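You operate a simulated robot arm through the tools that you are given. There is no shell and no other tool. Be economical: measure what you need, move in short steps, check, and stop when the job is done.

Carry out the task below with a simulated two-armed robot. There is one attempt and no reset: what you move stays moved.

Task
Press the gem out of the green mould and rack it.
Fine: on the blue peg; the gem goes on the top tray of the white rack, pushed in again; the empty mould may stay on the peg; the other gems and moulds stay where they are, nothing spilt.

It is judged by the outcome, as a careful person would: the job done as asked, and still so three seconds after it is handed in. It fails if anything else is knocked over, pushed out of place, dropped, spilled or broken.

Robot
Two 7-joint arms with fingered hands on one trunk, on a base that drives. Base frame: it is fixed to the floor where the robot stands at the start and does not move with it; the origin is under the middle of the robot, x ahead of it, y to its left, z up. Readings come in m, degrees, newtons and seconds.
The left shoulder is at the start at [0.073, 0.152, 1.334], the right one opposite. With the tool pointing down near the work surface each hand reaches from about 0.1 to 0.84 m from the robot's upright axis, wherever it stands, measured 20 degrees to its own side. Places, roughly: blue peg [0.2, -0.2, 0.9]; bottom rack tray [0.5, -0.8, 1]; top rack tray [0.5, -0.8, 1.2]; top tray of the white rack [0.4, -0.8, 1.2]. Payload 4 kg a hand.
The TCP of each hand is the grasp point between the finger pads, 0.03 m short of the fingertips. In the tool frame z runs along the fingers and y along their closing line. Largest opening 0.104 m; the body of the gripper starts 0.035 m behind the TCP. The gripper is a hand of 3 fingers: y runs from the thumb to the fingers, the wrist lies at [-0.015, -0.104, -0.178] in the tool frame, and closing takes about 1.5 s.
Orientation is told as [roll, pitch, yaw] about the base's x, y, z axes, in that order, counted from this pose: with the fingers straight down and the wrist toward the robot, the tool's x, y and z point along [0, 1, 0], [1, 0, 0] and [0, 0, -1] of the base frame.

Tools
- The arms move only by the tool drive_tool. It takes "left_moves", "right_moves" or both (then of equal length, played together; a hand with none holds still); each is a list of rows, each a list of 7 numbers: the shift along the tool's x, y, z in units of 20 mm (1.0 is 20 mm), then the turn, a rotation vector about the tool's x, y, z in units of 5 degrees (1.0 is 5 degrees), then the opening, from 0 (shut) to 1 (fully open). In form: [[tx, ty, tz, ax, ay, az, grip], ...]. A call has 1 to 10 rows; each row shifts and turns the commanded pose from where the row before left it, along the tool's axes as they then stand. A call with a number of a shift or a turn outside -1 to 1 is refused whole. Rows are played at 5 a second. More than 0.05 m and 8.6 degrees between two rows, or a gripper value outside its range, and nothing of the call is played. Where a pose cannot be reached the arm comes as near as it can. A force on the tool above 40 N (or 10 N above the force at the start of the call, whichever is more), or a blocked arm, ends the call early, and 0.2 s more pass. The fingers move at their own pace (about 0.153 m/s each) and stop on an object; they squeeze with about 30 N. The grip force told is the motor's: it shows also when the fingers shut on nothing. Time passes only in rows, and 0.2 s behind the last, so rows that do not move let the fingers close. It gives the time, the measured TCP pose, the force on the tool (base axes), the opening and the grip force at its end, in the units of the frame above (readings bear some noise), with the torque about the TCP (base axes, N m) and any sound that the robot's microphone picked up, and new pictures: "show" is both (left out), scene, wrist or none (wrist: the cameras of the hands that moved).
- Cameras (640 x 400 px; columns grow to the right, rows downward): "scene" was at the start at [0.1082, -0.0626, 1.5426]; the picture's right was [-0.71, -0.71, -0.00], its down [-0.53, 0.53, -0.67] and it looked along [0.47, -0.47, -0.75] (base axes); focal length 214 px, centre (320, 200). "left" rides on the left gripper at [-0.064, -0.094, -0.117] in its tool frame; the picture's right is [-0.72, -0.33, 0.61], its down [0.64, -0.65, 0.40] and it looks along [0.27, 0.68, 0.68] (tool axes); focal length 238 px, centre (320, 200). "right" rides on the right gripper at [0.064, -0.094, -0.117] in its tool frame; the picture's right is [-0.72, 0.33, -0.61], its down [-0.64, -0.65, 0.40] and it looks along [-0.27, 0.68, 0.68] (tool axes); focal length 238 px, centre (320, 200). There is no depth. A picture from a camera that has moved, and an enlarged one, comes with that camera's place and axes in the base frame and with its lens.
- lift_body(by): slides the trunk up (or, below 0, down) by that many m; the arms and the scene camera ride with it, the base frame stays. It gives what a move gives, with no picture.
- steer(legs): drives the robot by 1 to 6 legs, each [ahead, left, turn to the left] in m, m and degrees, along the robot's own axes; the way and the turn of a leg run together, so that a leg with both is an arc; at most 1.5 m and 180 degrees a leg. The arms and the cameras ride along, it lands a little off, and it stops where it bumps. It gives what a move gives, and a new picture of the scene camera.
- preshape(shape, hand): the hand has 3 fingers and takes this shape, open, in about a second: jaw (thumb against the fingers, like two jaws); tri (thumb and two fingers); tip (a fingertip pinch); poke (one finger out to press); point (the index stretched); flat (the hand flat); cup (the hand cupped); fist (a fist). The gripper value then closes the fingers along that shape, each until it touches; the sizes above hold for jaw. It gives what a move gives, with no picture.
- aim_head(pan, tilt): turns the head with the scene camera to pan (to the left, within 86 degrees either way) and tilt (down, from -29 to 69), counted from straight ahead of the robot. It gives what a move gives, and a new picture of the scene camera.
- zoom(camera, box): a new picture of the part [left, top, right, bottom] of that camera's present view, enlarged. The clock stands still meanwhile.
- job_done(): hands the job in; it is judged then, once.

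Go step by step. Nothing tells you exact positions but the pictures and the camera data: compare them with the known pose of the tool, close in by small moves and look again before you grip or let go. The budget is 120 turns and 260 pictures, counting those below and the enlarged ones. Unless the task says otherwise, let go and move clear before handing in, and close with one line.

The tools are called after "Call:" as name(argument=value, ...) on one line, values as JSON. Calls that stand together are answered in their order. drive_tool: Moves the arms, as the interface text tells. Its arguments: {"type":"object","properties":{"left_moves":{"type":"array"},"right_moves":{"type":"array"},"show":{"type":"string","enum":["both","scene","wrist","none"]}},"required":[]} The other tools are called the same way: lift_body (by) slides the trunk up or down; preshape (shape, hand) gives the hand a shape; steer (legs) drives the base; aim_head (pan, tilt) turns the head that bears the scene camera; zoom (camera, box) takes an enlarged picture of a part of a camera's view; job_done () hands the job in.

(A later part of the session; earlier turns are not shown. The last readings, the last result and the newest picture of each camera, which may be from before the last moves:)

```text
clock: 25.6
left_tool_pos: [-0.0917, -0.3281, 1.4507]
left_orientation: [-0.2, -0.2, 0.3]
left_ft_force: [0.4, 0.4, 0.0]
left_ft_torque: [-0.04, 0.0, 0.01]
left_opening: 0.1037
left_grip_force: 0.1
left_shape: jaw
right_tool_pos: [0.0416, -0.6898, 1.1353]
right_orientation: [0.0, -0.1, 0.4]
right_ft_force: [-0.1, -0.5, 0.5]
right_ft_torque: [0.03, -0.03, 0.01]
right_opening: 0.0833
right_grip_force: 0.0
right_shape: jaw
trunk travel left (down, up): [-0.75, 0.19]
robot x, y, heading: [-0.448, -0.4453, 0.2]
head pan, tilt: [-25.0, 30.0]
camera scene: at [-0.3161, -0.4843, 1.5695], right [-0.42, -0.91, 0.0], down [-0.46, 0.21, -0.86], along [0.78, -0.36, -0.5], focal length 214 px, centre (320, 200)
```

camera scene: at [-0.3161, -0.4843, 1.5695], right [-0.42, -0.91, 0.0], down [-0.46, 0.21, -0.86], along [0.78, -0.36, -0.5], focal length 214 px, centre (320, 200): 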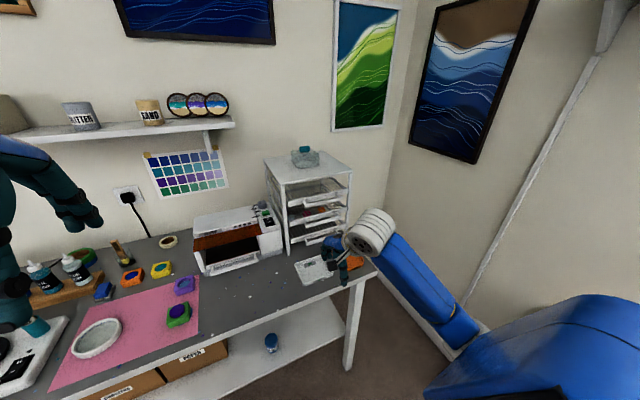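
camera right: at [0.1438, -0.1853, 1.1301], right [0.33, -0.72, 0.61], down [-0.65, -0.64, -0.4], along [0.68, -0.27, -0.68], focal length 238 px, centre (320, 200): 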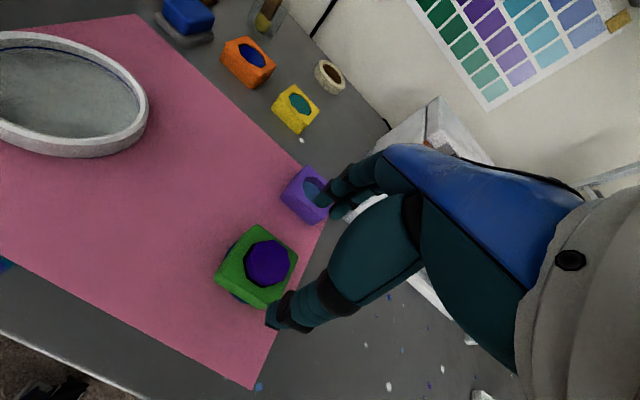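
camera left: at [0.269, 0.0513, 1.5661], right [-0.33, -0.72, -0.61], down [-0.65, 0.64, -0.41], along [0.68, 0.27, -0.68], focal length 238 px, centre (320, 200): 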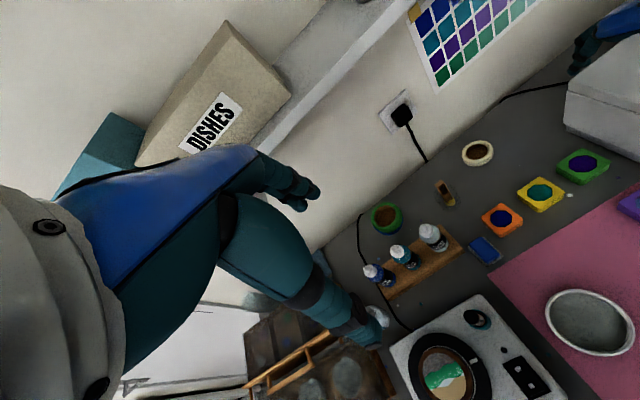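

Call:
zoom(camera="scene", box=[250, 135, 380, 295])

Call:
zoom(camera="right", box=[0, 0, 640, 400])

Call:
zoom(camera="left", box=[0, 0, 640, 400])

```text
2.50 times, centred on (315, 215) of scene
camera zoom: at [-0.3161, -0.4843, 1.5695], right [-0.42, -0.91, 0.0], down [-0.46, 0.21, -0.86], along [0.78, -0.36, -0.5], focal length 536 px, centre (332, 162)
```

zoom: 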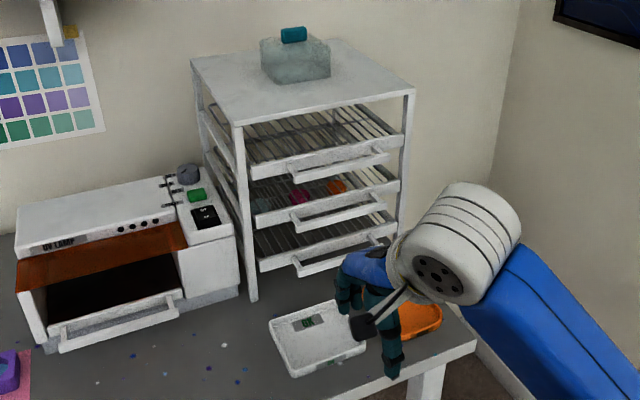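

```text
1.00 times, centred on (320, 200) of right (not enlarged: the box is as wide or as high as the picture)
camera zoom: at [-0.0554, -0.6262, 1.2506], right [0.33, -0.72, 0.61], down [-0.65, -0.65, -0.4], along [0.69, -0.27, -0.68], focal length 238 px, centre (320, 200)
```

zoom: 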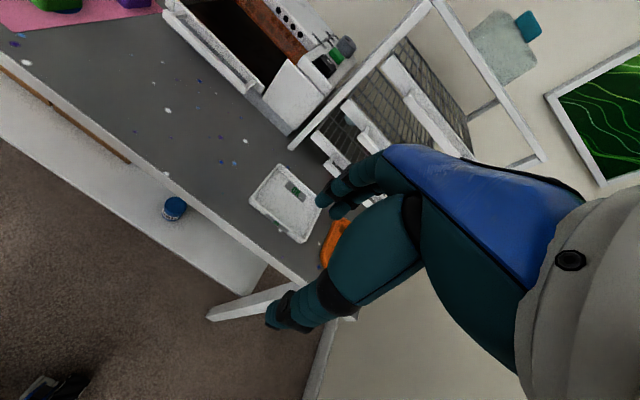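

```text
1.00 times, centred on (320, 200) of left (not enlarged: the box is as wide or as high as the picture)
camera zoom: at [-0.186, -0.3921, 1.5669], right [-0.32, -0.72, -0.61], down [-0.66, 0.64, -0.41], along [0.68, 0.27, -0.68], focal length 238 px, centre (320, 200)
```

zoom: 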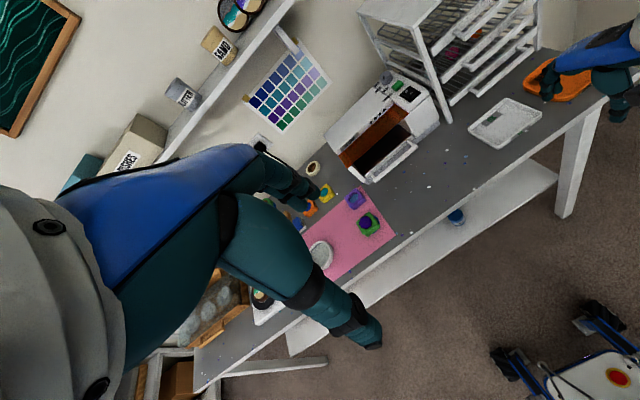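

I'll enlarge the left and right wrist views of the rack to triangulate the top handle.

Call:
zoom(camera="left", box=[350, 0, 550, 125])

Call:
zoom(camera="right", box=[290, 0, 550, 170])

Call:
zoom(camera="scene", box=[260, 140, 350, 260])

```text
3.20 times, centred on (450, 62) of left
camera zoom: at [-0.186, -0.3921, 1.5669], right [-0.32, -0.72, -0.61], down [-0.66, 0.64, -0.41], along [0.68, 0.27, -0.68], focal length 763 px, centre (-96, 640)
```

zoom: 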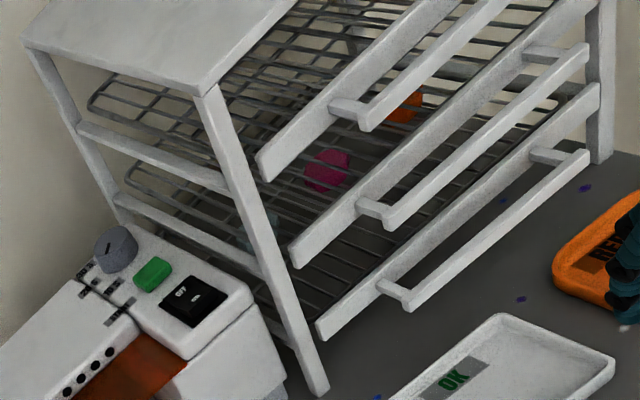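

```text
2.35 times, centred on (420, 85) of right
camera zoom: at [-0.0554, -0.6262, 1.2506], right [0.33, -0.72, 0.61], down [-0.65, -0.65, -0.4], along [0.69, -0.27, -0.68], focal length 561 px, centre (85, 471)
```

zoom: 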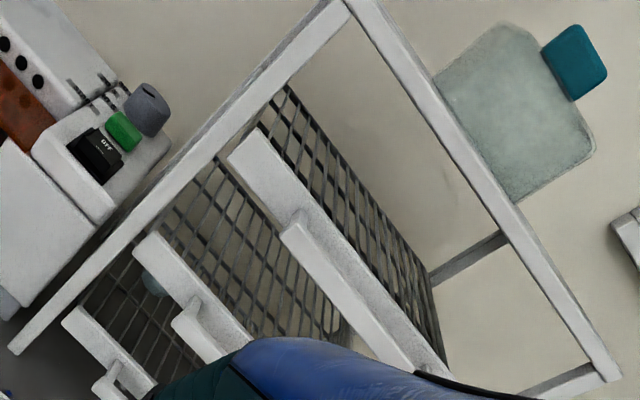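

```text
3.33 times, centred on (305, 200) of scene
camera zoom: at [-0.3161, -0.4843, 1.5695], right [-0.42, -0.91, 0.0], down [-0.46, 0.21, -0.86], along [0.78, -0.36, -0.5], focal length 715 px, centre (370, 200)
```

zoom: 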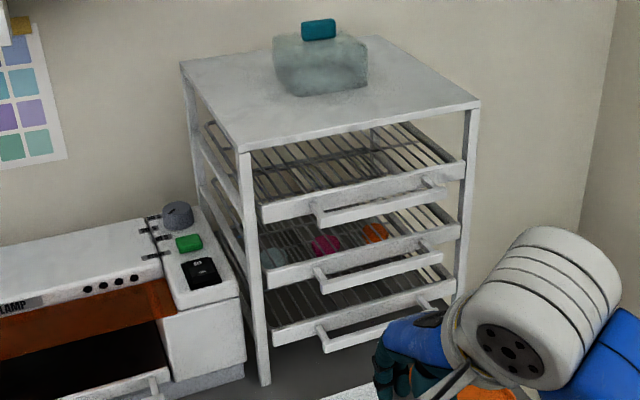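

The top handle bar runs along y from about -0.72 to -0.89, at x of about 0.34 and z of about 1.14. I'll turn the right hand to point forward with its closing line vertical, and centre it on the handle in y.

Call:
drive_tool(right_moves=[[-0.4, 0, 0, -1, 0, 0, 0.6], [-0.4, 0, 0, -1, 0, 0, 0.6], [-0.4, 0, 0, -1, 0, 0, 0.6], [-0.4, 0, 0, -1, 0, 0, 0.6], [-0.4, 0, 0, -1, 0, 0, 0.6], [-0.4, 0, 0, -1, 0, 0, 0.6], [-0.4, 0, 0, -1, 0, 0, 0.6], [-0.4, 0, 0, -1, 0, 0, 0.6], [-0.4, 0, 0, -1, 0, 0, 0.6], [-0.4, 0, 0, -1, 0, 0, 0.6]], show="none")

Call:
drive_tool(right_moves=[[-0.2, 0, 0, -1, 0, 0, 0.6], [-0.2, 0, 0, -1, 0, 0, 0.6], [-0.2, 0, 0, -1, 0, 0, 0.6], [-0.2, 0, 0, -1, 0, 0, 0.6], [-0.2, 0, 0, -1, 0, 0, 0.6], [-0.2, 0, 0, -1, 0, 0, 0.6], [-0.2, 0, 0, -1, 0, 0, 0.6], [0, 0, 0, -1, 0, 0, 0.6]], show="both")

```text
clock: 27.8
left_tool_pos: [-0.0923, -0.3305, 1.4497]
left_orientation: [0.0, -0.1, 0.3]
left_ft_force: [0.2, -0.2, -0.2]
left_ft_torque: [0.01, -0.01, -0.01]
left_opening: 0.1035
left_grip_force: 0.0
left_shape: jaw
right_tool_pos: [0.0415, -0.7715, 1.1345]
right_orientation: [-0.1, -50.2, 0.4]
right_ft_force: [0.5, 0.1, 0.2]
right_ft_torque: [-0.01, -0.01, 0.0]
right_opening: 0.0628
right_grip_force: 0.0
right_shape: jaw
trunk travel left (down, up): [-0.75, 0.19]
robot x, y, heading: [-0.4488, -0.4429, 0.1]
head pan, tilt: [-25.0, 30.0]
```

```text
clock: 29.6
left_tool_pos: [-0.0908, -0.3288, 1.4497]
left_orientation: [0.0, 0.1, 0.3]
left_ft_force: [0.5, -0.3, -0.2]
left_ft_torque: [0.0, 0.0, 0.01]
left_opening: 0.1039
left_grip_force: 0.0
left_shape: jaw
right_tool_pos: [0.0416, -0.7989, 1.1356]
right_orientation: [-164.2, -89.8, 164.5]
right_ft_force: [0.9, 0.2, -0.1]
right_ft_torque: [0.02, -0.02, 0.03]
right_opening: 0.0627
right_grip_force: 0.0
right_shape: jaw
trunk travel left (down, up): [-0.75, 0.19]
robot x, y, heading: [-0.4502, -0.4421, 0.4]
head pan, tilt: [-25.0, 30.0]
camera scene: at [-0.3162, -0.4857, 1.5695], right [-0.42, -0.91, 0.0], down [-0.46, 0.21, -0.87], along [0.79, -0.36, -0.5], focal length 214 px, centre (320, 200)
camera right: at [-0.0766, -0.7359, 1.0395], right [-0.61, -0.72, 0.32], down [0.41, -0.64, -0.65], along [0.68, -0.26, 0.69], focal length 238 px, centre (320, 200)
```

scene: 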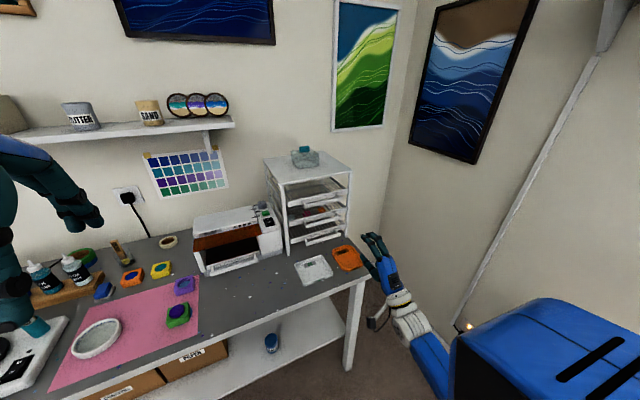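
right: 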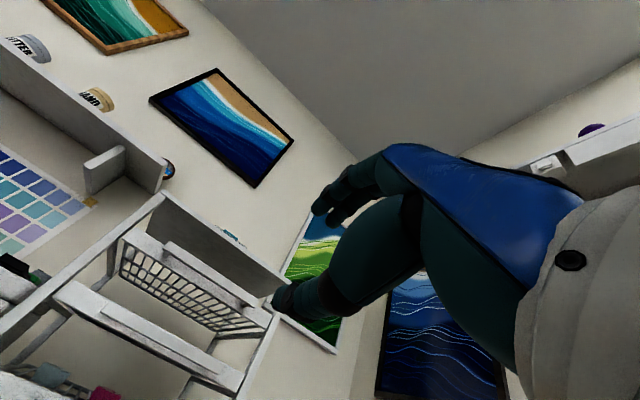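

The hand now points forward. I'll zoom in to refine the handle's height against the hand.

Call:
zoom(camera="right", box=[40, 190, 300, 360])

Call:
zoom(camera="scene", box=[260, 140, 430, 260])

```text
2.35 times, centred on (170, 275) of right
camera zoom: at [-0.0766, -0.7359, 1.0395], right [-0.61, -0.72, 0.32], down [0.41, -0.64, -0.65], along [0.68, -0.26, 0.69], focal length 561 px, centre (673, 24)
```

zoom: 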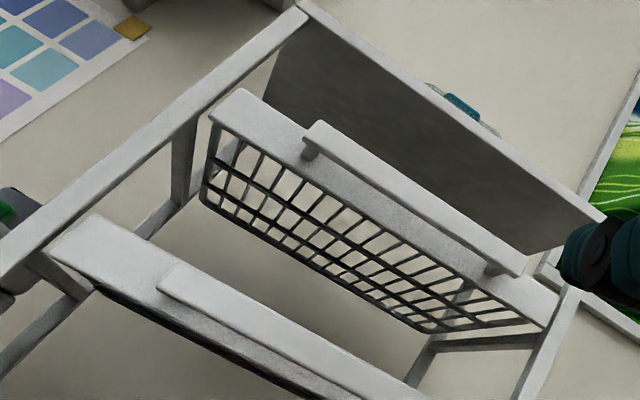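

```text
3.33 times, centred on (345, 200) of scene
camera zoom: at [-0.3162, -0.4857, 1.5695], right [-0.42, -0.91, 0.0], down [-0.46, 0.21, -0.87], along [0.79, -0.36, -0.5], focal length 715 px, centre (237, 200)
```

zoom: 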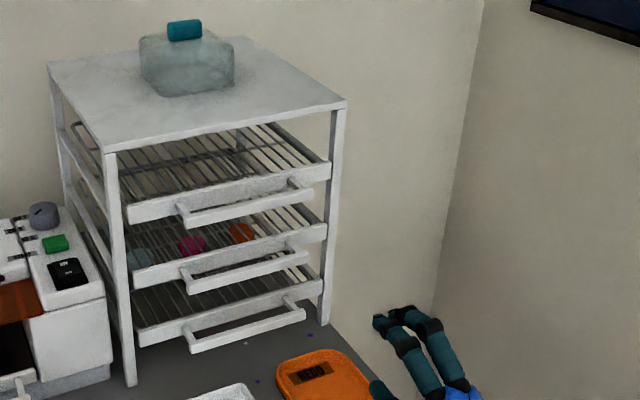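

The handle refines to about [0.318,-0.79,1.158]. I'll advance to x of about 0.22 and look.

Call:
drive_tool(right_moves=[[0.4, 1, 1, 0, 0, 0, 0.6], [0, 0.1, 1, 0, 0, 0, 0.6], [0, 0, 1, 0, 0, 0, 0.6], [0, 0, 1, 0, 0, 0, 0.6], [0, 0, 1, 0, 0, 0, 0.6], [0, 0, 1, 0, 0, 0, 0.6], [0, 0, 1, 0, 0, 0, 0.6], [0, 0, 1, 0, 0, 0, 0.6], [0, 0, 1, 0, 0, 0, 0.6]], show="wrist")

Call:
zoom(camera="scene", box=[260, 140, 430, 260])

Call:
zoom(camera="left", box=[350, 0, 640, 150])

```text
clock: 31.6
left_tool_pos: [-0.0914, -0.329, 1.4492]
left_orientation: [-0.1, 0.0, 0.2]
left_ft_force: [1.3, -0.3, 1.1]
left_ft_torque: [0.03, 0.01, -0.02]
left_opening: 0.1036
left_grip_force: 0.0
left_shape: jaw
right_tool_pos: [0.2237, -0.791, 1.1563]
right_orientation: [-154.3, -89.8, 154.6]
right_ft_force: [-0.3, 0.0, 0.0]
right_ft_torque: [0.0, -0.02, 0.0]
right_opening: 0.0628
right_grip_force: 0.1
right_shape: jaw
trunk travel left (down, up): [-0.75, 0.19]
robot x, y, heading: [-0.4461, -0.4436, 0.4]
head pan, tilt: [-25.0, 30.0]
camera right: at [0.1047, -0.7277, 1.061], right [-0.61, -0.72, 0.33], down [0.41, -0.64, -0.65], along [0.68, -0.26, 0.68], focal length 238 px, centre (320, 200)
```

right: 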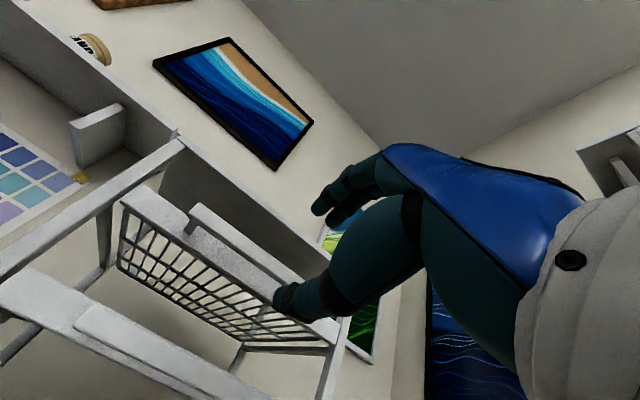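

```text
3.33 times, centred on (345, 200) of scene
camera zoom: at [-0.3144, -0.4855, 1.5693], right [-0.42, -0.91, 0.0], down [-0.46, 0.21, -0.86], along [0.78, -0.36, -0.5], focal length 715 px, centre (237, 200)
```

zoom: 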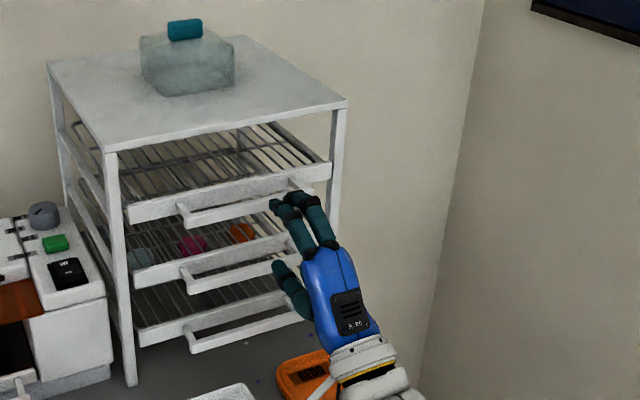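

```text
2.21 times, centred on (495, 75) of left
camera zoom: at [-0.1845, -0.3934, 1.5666], right [-0.32, -0.72, -0.61], down [-0.66, 0.64, -0.41], along [0.68, 0.27, -0.68], focal length 526 px, centre (-66, 476)
```

zoom: 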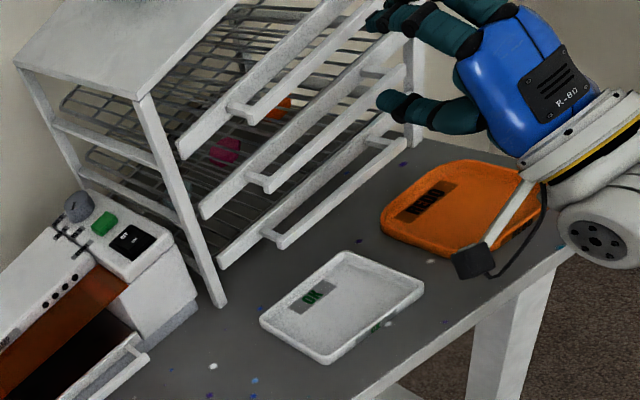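

The predicted handle matches its picture. I'll advance until the bar lies between the pads.

Call:
drive_tool(right_moves=[[0, 0.1, 1, 0, 0, 0, 0.6], [0, 0, 1, 0, 0, 0, 0.6], [0, 0, 1, 0, 0, 0, 0.6], [0, 0, 0.7, 0, 0, 0, 0.6]], show="wrist")

Call:
zoom(camera="scene", box=[280, 160, 370, 230])

Call:
zoom(camera="left", box=[400, 0, 580, 110])

```text
clock: 32.6
left_tool_pos: [-0.0921, -0.3301, 1.4501]
left_orientation: [-0.1, 0.0, 0.3]
left_ft_force: [-0.6, -0.8, 1.5]
left_ft_torque: [-0.01, -0.02, 0.03]
left_opening: 0.1038
left_grip_force: 0.0
left_shape: jaw
right_tool_pos: [0.297, -0.79, 1.159]
right_orientation: [-158.7, -89.8, 159.0]
right_ft_force: [-0.2, -0.7, 0.8]
right_ft_torque: [-0.05, 0.01, -0.05]
right_opening: 0.063
right_grip_force: 0.0
right_shape: jaw
trunk travel left (down, up): [-0.75, 0.19]
robot x, y, heading: [-0.4522, -0.44, 0.2]
head pan, tilt: [-25.0, 30.0]
camera right: at [0.1778, -0.7273, 1.0646], right [-0.61, -0.72, 0.33], down [0.41, -0.64, -0.65], along [0.68, -0.26, 0.69], focal length 238 px, centre (320, 200)
```

right: 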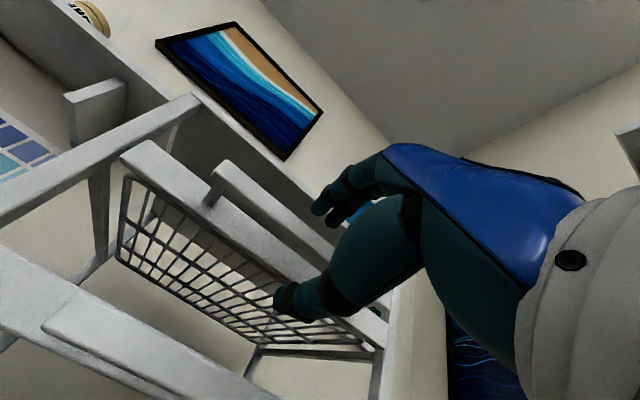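

```text
5.71 times, centred on (325, 195) of scene
camera zoom: at [-0.3151, -0.4854, 1.5694], right [-0.42, -0.91, 0.0], down [-0.46, 0.21, -0.86], along [0.79, -0.36, -0.5], focal length 1226 px, centre (291, 229)
```

zoom: 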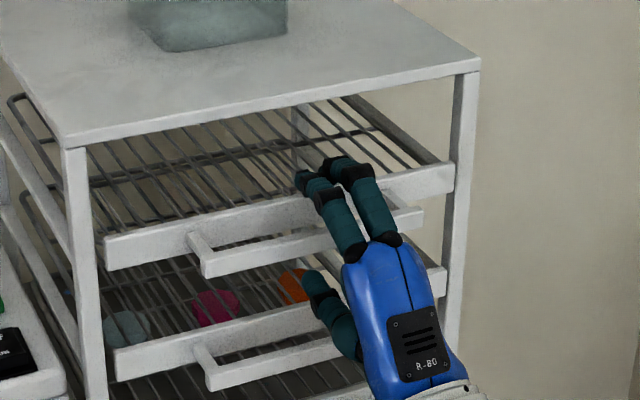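

```text
3.56 times, centred on (490, 55) of left
camera zoom: at [-0.1856, -0.3933, 1.5668], right [-0.32, -0.72, -0.61], down [-0.66, 0.64, -0.41], along [0.68, 0.27, -0.68], focal length 848 px, centre (-284, 716)
```

zoom: 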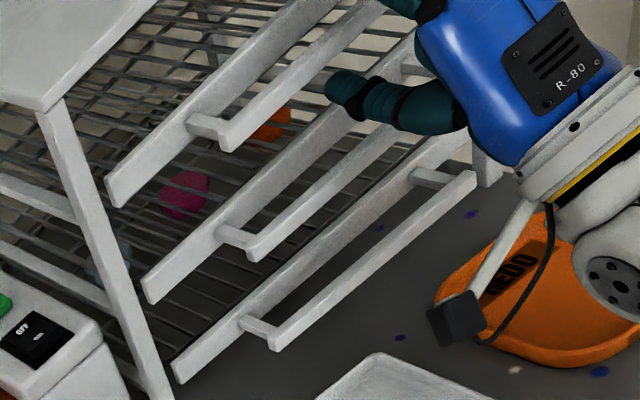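

The fingers straddle the bar, with two above and the thumb below. I'll go slightly further in and close.

Call:
drive_tool(right_moves=[[0, 0, 0.5, 0, 0, 0, 0.6], [0, 0, 0.2, 0, 0, 0, 0.4], [0, 0, 0, 0, 0, 0, 0.2], [0, 0, 0, 0, 0, 0, 0], [0, 0, 0, 0, 0, 0, 0], [0, 0, 0, 0, 0, 0, 0]], show="wrist")

Call:
zoom(camera="scene", box=[280, 160, 370, 230])

```text
clock: 34.0
left_tool_pos: [-0.0915, -0.3305, 1.4499]
left_orientation: [-0.1, 0.0, 0.3]
left_ft_force: [0.6, 0.1, 0.1]
left_ft_torque: [-0.02, 0.01, 0.0]
left_opening: 0.1037
left_grip_force: 0.0
left_shape: jaw
right_tool_pos: [0.3105, -0.7895, 1.1581]
right_orientation: [-25.5, -90.0, 25.8]
right_ft_force: [1.1, 0.1, -4.7]
right_ft_torque: [0.05, -0.03, 0.01]
right_opening: 0.0001
right_grip_force: 30.0
right_shape: jaw
trunk travel left (down, up): [-0.75, 0.19]
robot x, y, heading: [-0.452, -0.4477, 0.4]
head pan, tilt: [-25.0, 30.0]
camera right: at [0.1917, -0.7268, 1.0634], right [-0.61, -0.72, 0.33], down [0.41, -0.64, -0.65], along [0.68, -0.26, 0.68], focal length 238 px, centre (320, 200)
```

right: 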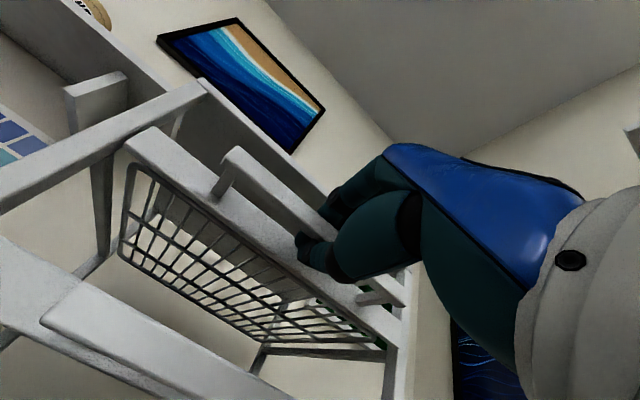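

```text
5.71 times, centred on (325, 195) of scene
camera zoom: at [-0.3136, -0.4857, 1.5692], right [-0.42, -0.91, 0.0], down [-0.46, 0.21, -0.86], along [0.78, -0.36, -0.5], focal length 1226 px, centre (291, 229)
```

zoom: 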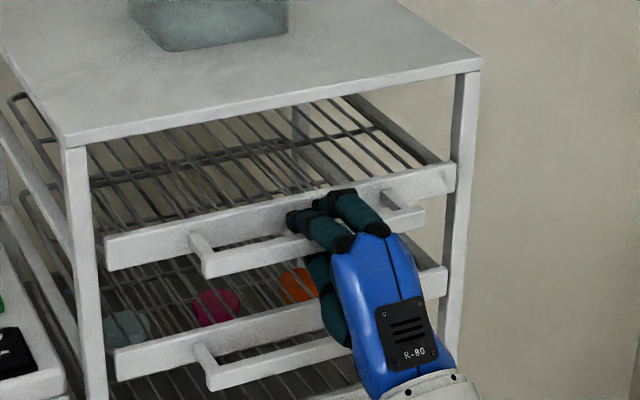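

The opening reads about 0, but the fingers look curled around the bar. I'll pull gently and see whether the tray follows.

Call:
drive_tool(right_moves=[[0, 0, -0.5, 0, 0, 0, 0], [0, 0, -0.5, 0, 0, 0, 0], [0, 0, -0.5, 0, 0, 0, 0], [0, 0, -0.5, 0, 0, 0, 0]], show="wrist")

Call:
zoom(camera="scene", box=[280, 160, 370, 230])

```text
clock: 35.0
left_tool_pos: [-0.0918, -0.3292, 1.4507]
left_orientation: [-0.2, -0.1, 0.2]
left_ft_force: [0.1, 0.0, -0.1]
left_ft_torque: [-0.01, -0.02, 0.01]
left_opening: 0.1038
left_grip_force: 0.0
left_shape: jaw
right_tool_pos: [0.2693, -0.7903, 1.1583]
right_orientation: [-87.9, -90.0, 88.2]
right_ft_force: [1.1, 0.7, -4.2]
right_ft_torque: [0.05, 0.0, 0.03]
right_opening: 0.0
right_grip_force: 30.0
right_shape: jaw
trunk travel left (down, up): [-0.75, 0.19]
robot x, y, heading: [-0.4512, -0.4442, 0.1]
head pan, tilt: [-25.0, 30.0]
camera right: at [0.1506, -0.7267, 1.0634], right [-0.61, -0.72, 0.33], down [0.41, -0.64, -0.65], along [0.68, -0.26, 0.68], focal length 238 px, centre (320, 200)
```

right: 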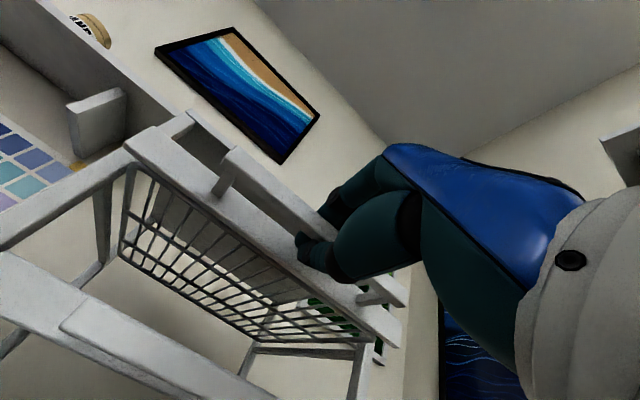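

```text
5.71 times, centred on (325, 195) of scene
camera zoom: at [-0.3145, -0.4856, 1.5693], right [-0.42, -0.91, 0.0], down [-0.46, 0.21, -0.86], along [0.79, -0.36, -0.5], focal length 1226 px, centre (291, 229)
```

zoom: 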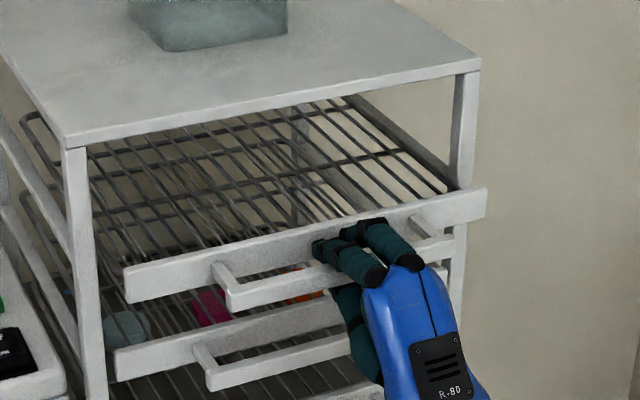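

The tray slides out with the hand. I'll pull it another 0.11 m.

Call:
drive_tool(right_moves=[[0, 0, -0.6, 0, 0, 0, 0], [0, 0, -0.6, 0, 0, 0, 0], [0, 0, -0.6, 0, 0, 0, 0], [0, 0, -0.6, 0, 0, 0, 0], [0, 0, -0.6, 0, 0, 0, 0], [0, 0, -0.6, 0, 0, 0, 0], [0, 0, -0.6, 0, 0, 0, 0], [0, 0, -0.6, 0, 0, 0, 0], [0, 0, -0.6, 0, 0, 0, 0]], show="scene")

Call:
zoom(camera="scene", box=[260, 140, 390, 240])

```text
clock: 37.0
left_tool_pos: [-0.0906, -0.3313, 1.4497]
left_orientation: [-0.1, 0.0, 0.3]
left_ft_force: [-0.1, 0.1, -0.8]
left_ft_torque: [0.02, 0.01, 0.0]
left_opening: 0.1039
left_grip_force: 0.1
left_shape: jaw
right_tool_pos: [0.1616, -0.7904, 1.1584]
right_orientation: [33.3, -90.0, -32.9]
right_ft_force: [0.3, 1.9, -9.6]
right_ft_torque: [0.05, 0.06, 0.03]
right_opening: 0.0
right_grip_force: 29.5
right_shape: jaw
trunk travel left (down, up): [-0.75, 0.19]
robot x, y, heading: [-0.4485, -0.4441, 0.3]
head pan, tilt: [-25.0, 30.0]
camera scene: at [-0.3143, -0.486, 1.5692], right [-0.42, -0.91, 0.0], down [-0.46, 0.21, -0.86], along [0.78, -0.36, -0.5], focal length 214 px, centre (320, 200)
```

scene: 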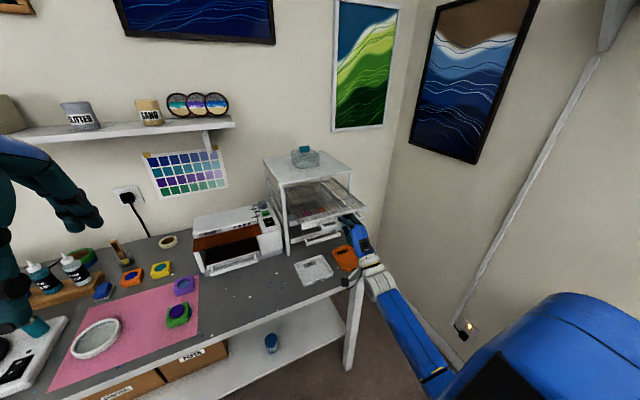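

```text
4.00 times, centred on (325, 190) of scene
camera zoom: at [-0.3143, -0.486, 1.5692], right [-0.42, -0.91, 0.0], down [-0.46, 0.21, -0.86], along [0.78, -0.36, -0.5], focal length 858 px, centre (300, 240)
```

zoom: 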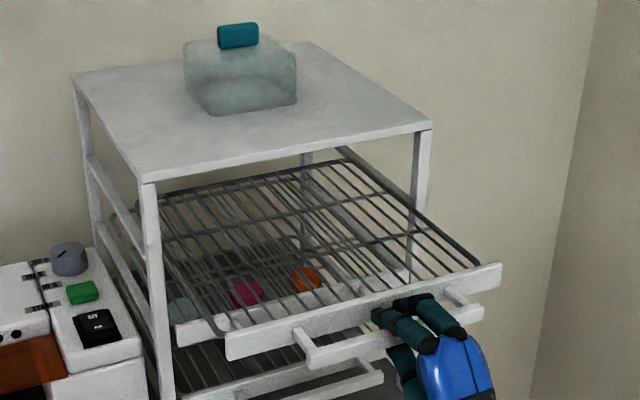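

The tray is out about 0.15 m. I'll open the fingers and back off straight, checking that the tray stays put.

Call:
drive_tool(right_moves=[[0, 0, 0, 0, 0, 0, 0.2], [0, 0, 0, 0, 0, 0, 0.4], [0, 0, 0, 0, 0, 0, 0.6], [0, 0, 0, 0, 0, 0, 0.6], [0, 0, -1, 0, 0, 0, 0.6], [0, 0, -1, 0, 0, 0, 0.6], [0, 0, -1, 0, 0, 0, 0.6], [0, 0, -1, 0, 0, 0, 0.6], [0, 0, -1, 0, 0, 0, 0.6]], show="none")

Call:
zoom(camera="scene", box=[260, 140, 390, 240])

```text
clock: 39.0
left_tool_pos: [-0.0932, -0.3306, 1.4511]
left_orientation: [-0.1, -0.3, 0.3]
left_ft_force: [0.2, -0.1, -0.4]
left_ft_torque: [0.03, -0.01, -0.01]
left_opening: 0.104
left_grip_force: 0.1
left_shape: jaw
right_tool_pos: [0.0604, -0.7915, 1.1604]
right_orientation: [-173.0, -89.8, 173.5]
right_ft_force: [0.0, -0.1, 0.1]
right_ft_torque: [0.02, -0.02, -0.01]
right_opening: 0.0619
right_grip_force: 0.0
right_shape: jaw
trunk travel left (down, up): [-0.75, 0.19]
robot x, y, heading: [-0.4496, -0.4453, 0.2]
head pan, tilt: [-25.0, 30.0]
```

```text
4.00 times, centred on (325, 190) of scene
camera zoom: at [-0.3185, -0.4856, 1.5697], right [-0.42, -0.91, 0.0], down [-0.45, 0.21, -0.87], along [0.79, -0.36, -0.5], focal length 858 px, centre (300, 240)
```

zoom: 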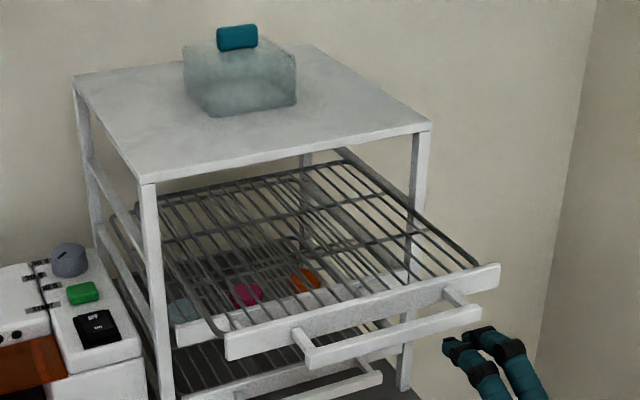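

The tray stays out. I'll turn the hand back to pointing down and drive back to the peg.

Call:
drive_tool(right_moves=[[0.5, 0, 0, 1, 0, 0, 0.6], [0.5, 0, 0, 1, 0, 0, 0.6], [0.5, 0, 0, 1, 0, 0, 0.6], [0.5, 0, 0, 1, 0, 0, 0.6], [0.5, 0, 0, 1, 0, 0, 0.6], [0.5, 0, 0, 1, 0, 0, 0.6], [0.5, 0, 0, 1, 0, 0, 0.6], [0.5, 0, 0, 1, 0, 0, 0.6], [0.5, 0, 0, 1, 0, 0, 0.6], [0.5, 0, 0, 1, 0, 0, 0.6]], show="none")

Call:
drive_tool(right_moves=[[0, 0, 0, 1, 0, 0, 0.6], [0, 0, 0, 1, 0, 0, 0.6], [0, 0, 0, 1, 0, 0, 0.6], [0, 0, 0, 1, 0, 0, 0.6], [0, 0, 0, 1, 0, 0, 0.6], [0, 0, 0, 1, 0, 0, 0.6], [0, 0, 0, 1, 0, 0, 0.6], [0, 0, 0, 1, 0, 0, 0.6]], show="none")

Call:
steer(legs=[[0, 0.445, 0], [0.2, 0, 0]])

Call:
aim_head(pan=-30, tilt=50)

```text
clock: 41.2
left_tool_pos: [-0.091, -0.3293, 1.4502]
left_orientation: [-0.2, 0.0, 0.3]
left_ft_force: [-0.3, -0.1, 0.2]
left_ft_torque: [-0.02, 0.02, -0.02]
left_opening: 0.1039
left_grip_force: 0.1
left_shape: jaw
right_tool_pos: [0.0594, -0.6895, 1.1577]
right_orientation: [-0.1, -40.1, 0.4]
right_ft_force: [0.6, 0.1, 0.3]
right_ft_torque: [-0.04, -0.02, -0.01]
right_opening: 0.0622
right_grip_force: 0.1
right_shape: jaw
trunk travel left (down, up): [-0.75, 0.19]
robot x, y, heading: [-0.4499, -0.4455, 0.1]
head pan, tilt: [-25.0, 30.0]
```

```text
clock: 43.0
left_tool_pos: [-0.091, -0.3288, 1.4512]
left_orientation: [0.0, 0.0, 0.3]
left_ft_force: [0.2, -0.1, 0.2]
left_ft_torque: [-0.04, 0.02, 0.03]
left_opening: 0.1037
left_grip_force: 0.2
left_shape: jaw
right_tool_pos: [0.0609, -0.69, 1.1574]
right_orientation: [0.0, 0.0, 0.3]
right_ft_force: [0.2, -0.5, -0.1]
right_ft_torque: [-0.03, 0.01, -0.01]
right_opening: 0.062
right_grip_force: 0.0
right_shape: jaw
trunk travel left (down, up): [-0.75, 0.19]
robot x, y, heading: [-0.4501, -0.4438, 0.4]
head pan, tilt: [-25.0, 30.0]
```

```text
clock: 46.9
left_tool_pos: [0.0984, 0.1181, 1.4522]
left_orientation: [-0.1, -0.3, 0.1]
left_ft_force: [-1.1, -0.2, 0.3]
left_ft_torque: [-0.02, 0.0, 0.01]
left_opening: 0.1036
left_grip_force: 0.0
left_shape: jaw
right_tool_pos: [0.2531, -0.2428, 1.1623]
right_orientation: [-0.1, -0.4, 0.2]
right_ft_force: [0.0, 0.2, -0.1]
right_ft_torque: [-0.02, -0.03, 0.0]
right_opening: 0.0622
right_grip_force: 0.2
right_shape: jaw
trunk travel left (down, up): [-0.75, 0.19]
robot x, y, heading: [-0.2577, 0.0061, 0.3]
head pan, tilt: [-25.0, 30.0]
camera scene: at [-0.1251, -0.0366, 1.5701], right [-0.42, -0.91, 0.0], down [-0.45, 0.21, -0.87], along [0.79, -0.36, -0.5], focal length 214 px, centre (320, 200)
```

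scene: 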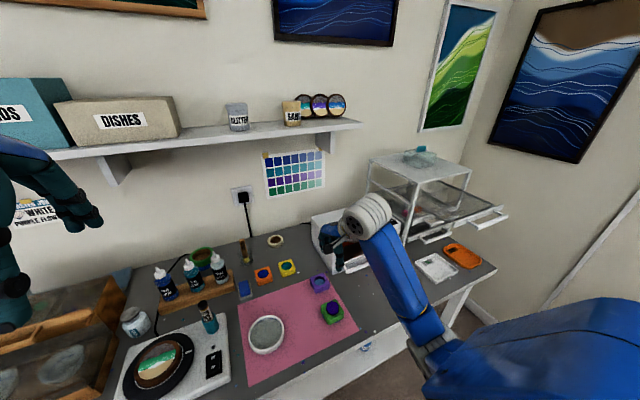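

```text
clock: 47.7
left_tool_pos: [0.1037, 0.1184, 1.4507]
left_orientation: [-0.1, -0.1, 0.2]
left_ft_force: [0.2, 0.8, 0.3]
left_ft_torque: [0.01, -0.02, -0.02]
left_opening: 0.1038
left_grip_force: 0.0
left_shape: jaw
right_tool_pos: [0.2576, -0.2433, 1.1592]
right_orientation: [0.0, -0.2, 0.3]
right_ft_force: [0.1, 0.8, -0.9]
right_ft_torque: [0.01, 0.0, -0.01]
right_opening: 0.0622
right_grip_force: 0.1
right_shape: jaw
trunk travel left (down, up): [-0.75, 0.19]
robot x, y, heading: [-0.2533, 0.0041, 0.3]
head pan, tilt: [-30.0, 50.0]
camera scene: at [-0.1344, -0.0375, 1.5401], right [-0.5, -0.87, 0.0], down [-0.67, 0.38, -0.64], along [0.56, -0.32, -0.77], focal length 214 px, centre (320, 200)
```

scene: 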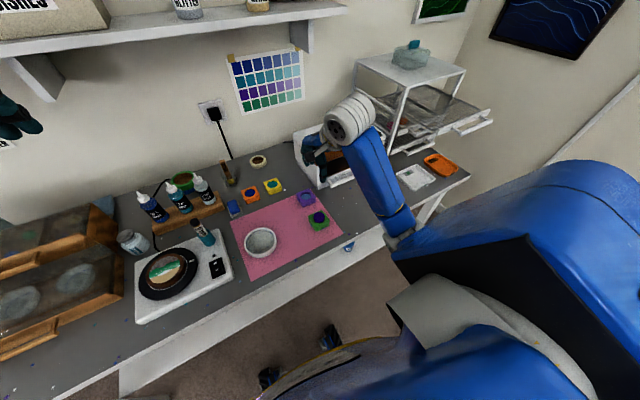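

I'll move above the gem near [0.240,-0.247] and descend to about z 1.0 with a moderate opening.

Call:
drive_tool(right_moves=[[-0.2, -0.9, 0, 0, 0, 0, 0.55], [0, 0, 1, 0, 0, 0, 0.55], [0, 0, 1, 0, 0, 0, 0.55], [0, 0, 1, 0, 0, 0, 0.55], [0, 0, 1, 0, 0, 0, 0.55], [0, 0, 1, 0, 0, 0, 0.55], [0, 0, 1, 0, 0, 0, 0.55], [0, 0, 1, 0, 0, 0, 0.55], [0, 0, 0.9, 0, 0, 0, 0.55]], show="none")

Call:
zoom(camera="left", box=[510, 120, 610, 200])

Call:
zoom(camera="right", box=[200, 150, 360, 330])

```text
clock: 49.7
left_tool_pos: [0.1039, 0.1194, 1.4505]
left_orientation: [-0.1, -0.2, 0.2]
left_ft_force: [0.1, 0.9, 0.3]
left_ft_torque: [0.0, -0.02, -0.01]
left_opening: 0.1035
left_grip_force: 0.0
left_shape: jaw
right_tool_pos: [0.2377, -0.2448, 1.0005]
right_orientation: [0.0, -0.2, 0.3]
right_ft_force: [-0.3, 0.4, 0.2]
right_ft_torque: [0.01, -0.02, 0.01]
right_opening: 0.0577
right_grip_force: 0.1
right_shape: jaw
trunk travel left (down, up): [-0.75, 0.19]
robot x, y, heading: [-0.2512, 0.0065, 0.4]
head pan, tilt: [-30.0, 50.0]
```

```text
5.00 times, centred on (560, 160) of left
camera zoom: at [0.0094, 0.0558, 1.5673], right [-0.32, -0.72, -0.61], down [-0.65, 0.64, -0.41], along [0.69, 0.27, -0.68], focal length 1192 px, centre (-880, 400)
```

zoom: 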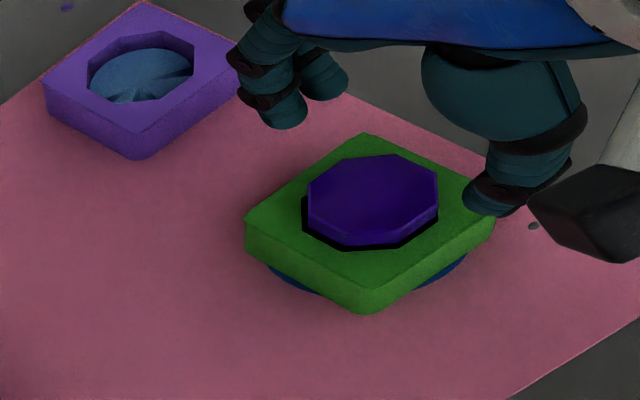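

```text
2.22 times, centred on (280, 240) of right
camera zoom: at [0.1414, -0.1821, 1.117], right [0.33, -0.72, 0.61], down [-0.65, -0.64, -0.41], along [0.69, -0.27, -0.68], focal length 530 px, centre (409, 111)
```

zoom: 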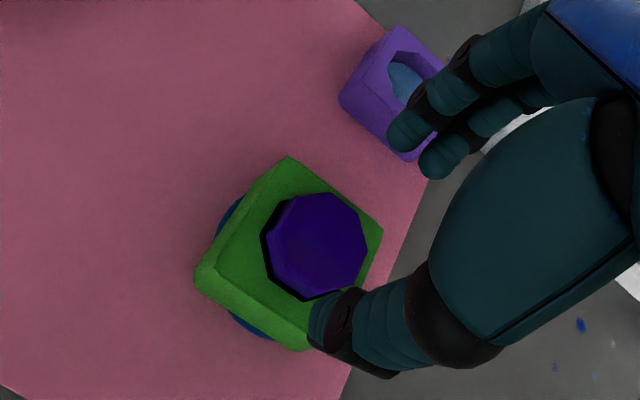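

The TCP is aligned with the gem within 1–2 mm. I'll descend until the fingertips flank the gem just above the mould.

Call:
drive_tool(right_moves=[[0, 0, 0.6, 0, 0, 0, 0.55], [0, 0, 0.6, 0, 0, 0, 0.55], [0, 0, 0.6, 0, 0, 0, 0.55]], show="none")

Call:
zoom(camera="left", box=[510, 120, 610, 200])

Call:
zoom(camera="right", box=[220, 150, 380, 330])

```text
clock: 50.5
left_tool_pos: [0.1043, 0.1185, 1.4511]
left_orientation: [-0.2, -0.1, 0.2]
left_ft_force: [0.0, 0.0, -0.6]
left_ft_torque: [0.03, -0.05, 0.0]
left_opening: 0.1036
left_grip_force: 0.0
left_shape: jaw
right_tool_pos: [0.2402, -0.2452, 0.9632]
right_orientation: [-0.1, -0.1, 0.3]
right_ft_force: [0.9, 0.5, 0.8]
right_ft_torque: [0.02, 0.01, -0.01]
right_opening: 0.0576
right_grip_force: 0.0
right_shape: jaw
trunk travel left (down, up): [-0.75, 0.19]
robot x, y, heading: [-0.2557, 0.0053, 0.4]
head pan, tilt: [-30.0, 50.0]
```

```text
5.00 times, centred on (560, 160) of left
camera zoom: at [0.0097, 0.0559, 1.5672], right [-0.32, -0.72, -0.61], down [-0.65, 0.64, -0.41], along [0.69, 0.27, -0.68], focal length 1192 px, centre (-880, 400)
```

zoom: 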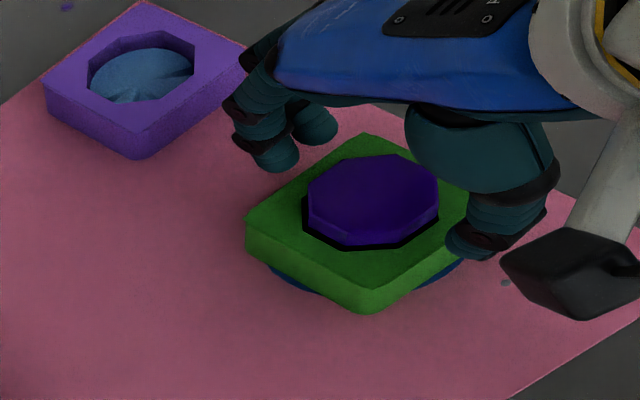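

```text
2.22 times, centred on (300, 240) of right
camera zoom: at [0.1433, -0.1824, 1.0805], right [0.33, -0.72, 0.62], down [-0.65, -0.64, -0.41], along [0.69, -0.27, -0.68], focal length 530 px, centre (364, 111)
```

zoom: 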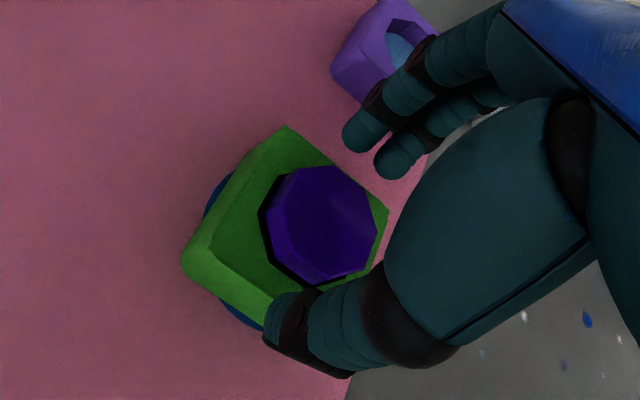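

The fingertips hover just above the mould's top plane, beside the gem. I'll lower 3 mm more and close gently.

Call:
drive_tool(right_moves=[[0, 0, 0.12, 0, 0, 0, 0.5], [0, 0, 0, 0, 0, 0, 0.4], [0, 0, 0, 0, 0, 0, 0.35], [0, 0, 0, 0, 0, 0, 0.25], [0, 0, 0, 0, 0, 0, 0.2], [0, 0, 0, 0, 0, 0, 0.2]], show="none")

Call:
zoom(camera="left", box=[510, 120, 610, 200])

Call:
zoom(camera="right", box=[220, 150, 380, 330])

```text
clock: 51.9
left_tool_pos: [0.1032, 0.1211, 1.4507]
left_orientation: [-0.1, -0.2, 0.1]
left_ft_force: [-0.3, -0.4, 0.6]
left_ft_torque: [0.02, -0.02, 0.02]
left_opening: 0.1037
left_grip_force: 0.1
left_shape: jaw
right_tool_pos: [0.24, -0.2436, 0.9634]
right_orientation: [-0.1, -0.3, 0.4]
right_ft_force: [4.8, 0.7, 10.7]
right_ft_torque: [0.05, -0.1, -0.05]
right_opening: 0.0243
right_grip_force: 30.1
right_shape: jaw
trunk travel left (down, up): [-0.75, 0.19]
robot x, y, heading: [-0.2542, -0.0011, 0.3]
head pan, tilt: [-30.0, 50.0]
```

```text
5.00 times, centred on (560, 160) of left
camera zoom: at [0.0089, 0.0577, 1.5675], right [-0.32, -0.72, -0.61], down [-0.65, 0.64, -0.41], along [0.69, 0.27, -0.68], focal length 1192 px, centre (-880, 400)
```

zoom: 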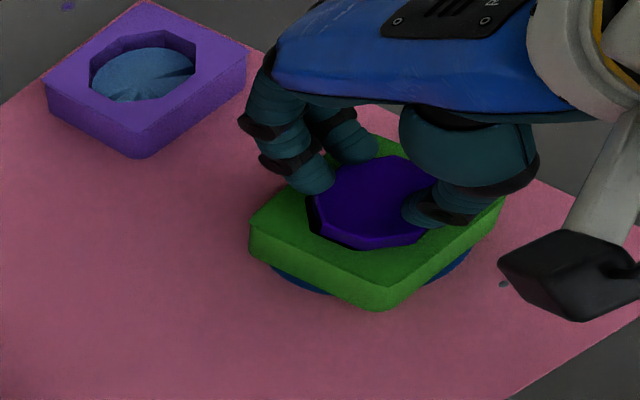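

```text
2.22 times, centred on (300, 240) of right
camera zoom: at [0.1432, -0.1812, 1.0798], right [0.32, -0.72, 0.62], down [-0.65, -0.64, -0.41], along [0.69, -0.27, -0.67], focal length 530 px, centre (364, 111)
```

zoom: 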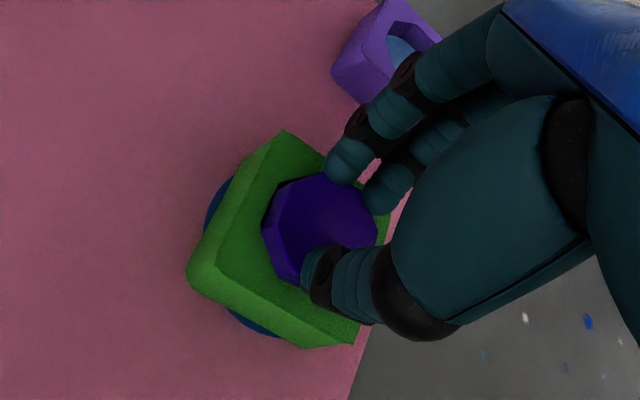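

The thumb rode onto the top of the gem, so the fingertips are too high. I'll reopen and look before going lower.

Call:
drive_tool(right_moves=[[0, 0, 0, 0, 0, 0, 0.35], [0, 0, -0.2, 0, 0, 0, 0.5], [0, 0, 0, 0, 0, 0, 0.5], [0, 0, 0, 0, 0, 0, 0.5]], show="none")

Call:
zoom(camera="left", box=[510, 120, 610, 200])

Call:
zoom(camera="right", box=[220, 150, 380, 330])

```text
clock: 52.9
left_tool_pos: [0.1035, 0.1185, 1.451]
left_orientation: [-0.1, -0.2, 0.1]
left_ft_force: [0.2, 0.0, 0.1]
left_ft_torque: [0.01, 0.0, -0.02]
left_opening: 0.1038
left_grip_force: 0.2
left_shape: jaw
right_tool_pos: [0.238, -0.2451, 0.967]
right_orientation: [0.1, -0.1, 0.1]
right_ft_force: [0.2, -0.7, 0.1]
right_ft_torque: [-0.01, 0.03, -0.01]
right_opening: 0.0515
right_grip_force: 0.1
right_shape: jaw
trunk travel left (down, up): [-0.75, 0.19]
robot x, y, heading: [-0.2551, 0.0056, 0.2]
head pan, tilt: [-30.0, 50.0]
```

```text
5.00 times, centred on (560, 160) of left
camera zoom: at [0.0091, 0.056, 1.5673], right [-0.32, -0.72, -0.61], down [-0.65, 0.64, -0.41], along [0.69, 0.27, -0.68], focal length 1192 px, centre (-880, 400)
```

zoom: 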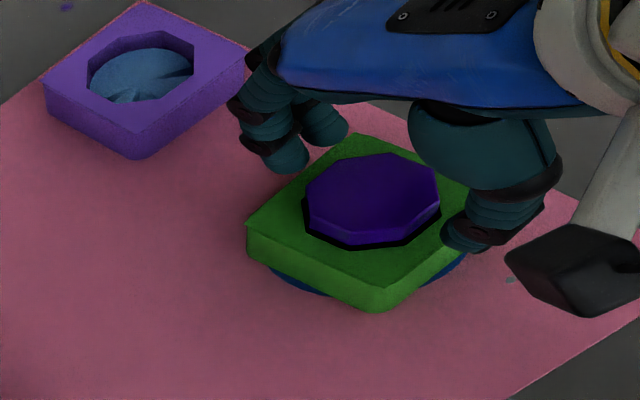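

```text
2.22 times, centred on (300, 240) of right
camera zoom: at [0.1422, -0.1826, 1.083], right [0.33, -0.72, 0.61], down [-0.65, -0.64, -0.41], along [0.69, -0.27, -0.68], focal length 530 px, centre (364, 111)
```

zoom: 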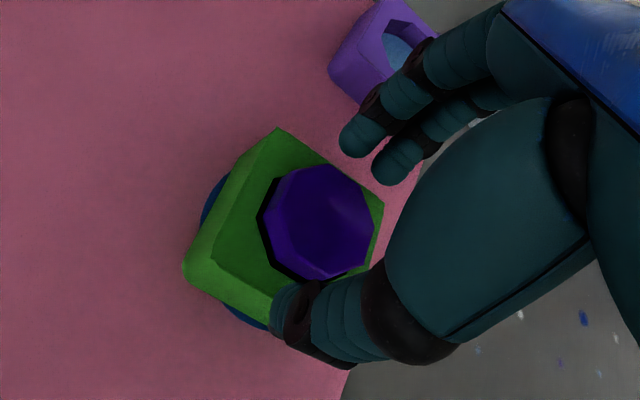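

The gem is undisturbed. I'll narrow the opening to about 0.045 m and lower until the tips rest lightly on the mould top.

Call:
drive_tool(right_moves=[[0, 0, 0.1, 0, 0, 0, 0.44], [0, 0, 0.2, 0, 0, 0, 0.44], [0, 0, 0.2, 0, 0, 0, 0.44], [0, 0, 0.1, 0, 0, 0, 0.44]], show="none")

Call:
zoom(camera="left", box=[510, 120, 610, 200])

Call:
zoom(camera="right", box=[220, 150, 380, 330])

```text
clock: 53.9
left_tool_pos: [0.1027, 0.1204, 1.4519]
left_orientation: [-0.1, -0.3, 0.2]
left_ft_force: [0.4, -0.9, -0.7]
left_ft_torque: [0.03, 0.04, 0.02]
left_opening: 0.1036
left_grip_force: 0.1
left_shape: jaw
right_tool_pos: [0.2392, -0.2466, 0.9565]
right_orientation: [-0.1, -0.4, 0.2]
right_ft_force: [1.1, -1.1, 5.8]
right_ft_torque: [-0.05, -0.2, 0.03]
right_opening: 0.0469
right_grip_force: 0.1
right_shape: jaw
trunk travel left (down, up): [-0.75, 0.19]
robot x, y, heading: [-0.2523, 0.007, 0.2]
head pan, tilt: [-30.0, 50.0]
```

```text
5.00 times, centred on (560, 160) of left
camera zoom: at [0.0086, 0.0566, 1.5676], right [-0.32, -0.72, -0.61], down [-0.65, 0.64, -0.41], along [0.69, 0.27, -0.68], focal length 1192 px, centre (-880, 400)
```

zoom: 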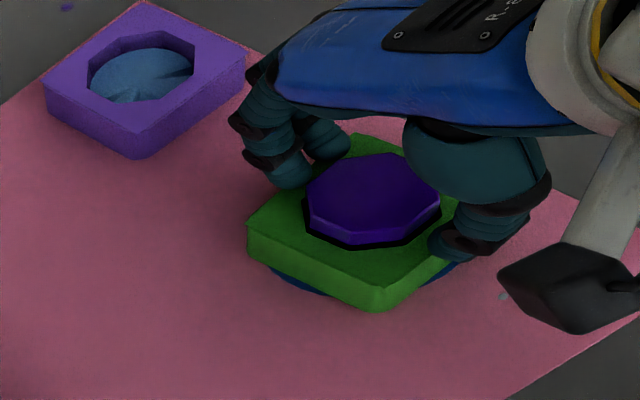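

```text
2.22 times, centred on (300, 240) of right
camera zoom: at [0.1425, -0.1825, 1.0717], right [0.33, -0.72, 0.62], down [-0.65, -0.64, -0.41], along [0.69, -0.27, -0.67], focal length 530 px, centre (364, 111)
```

zoom: 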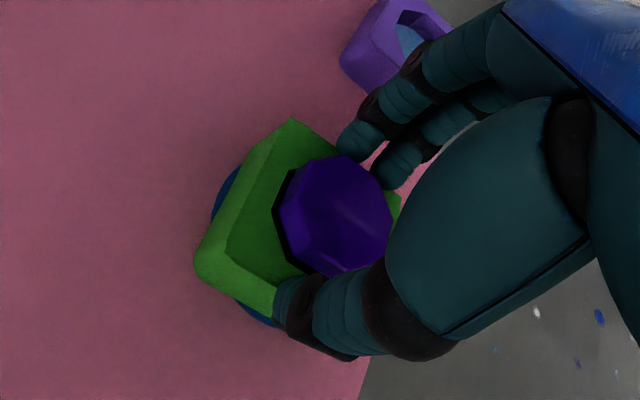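

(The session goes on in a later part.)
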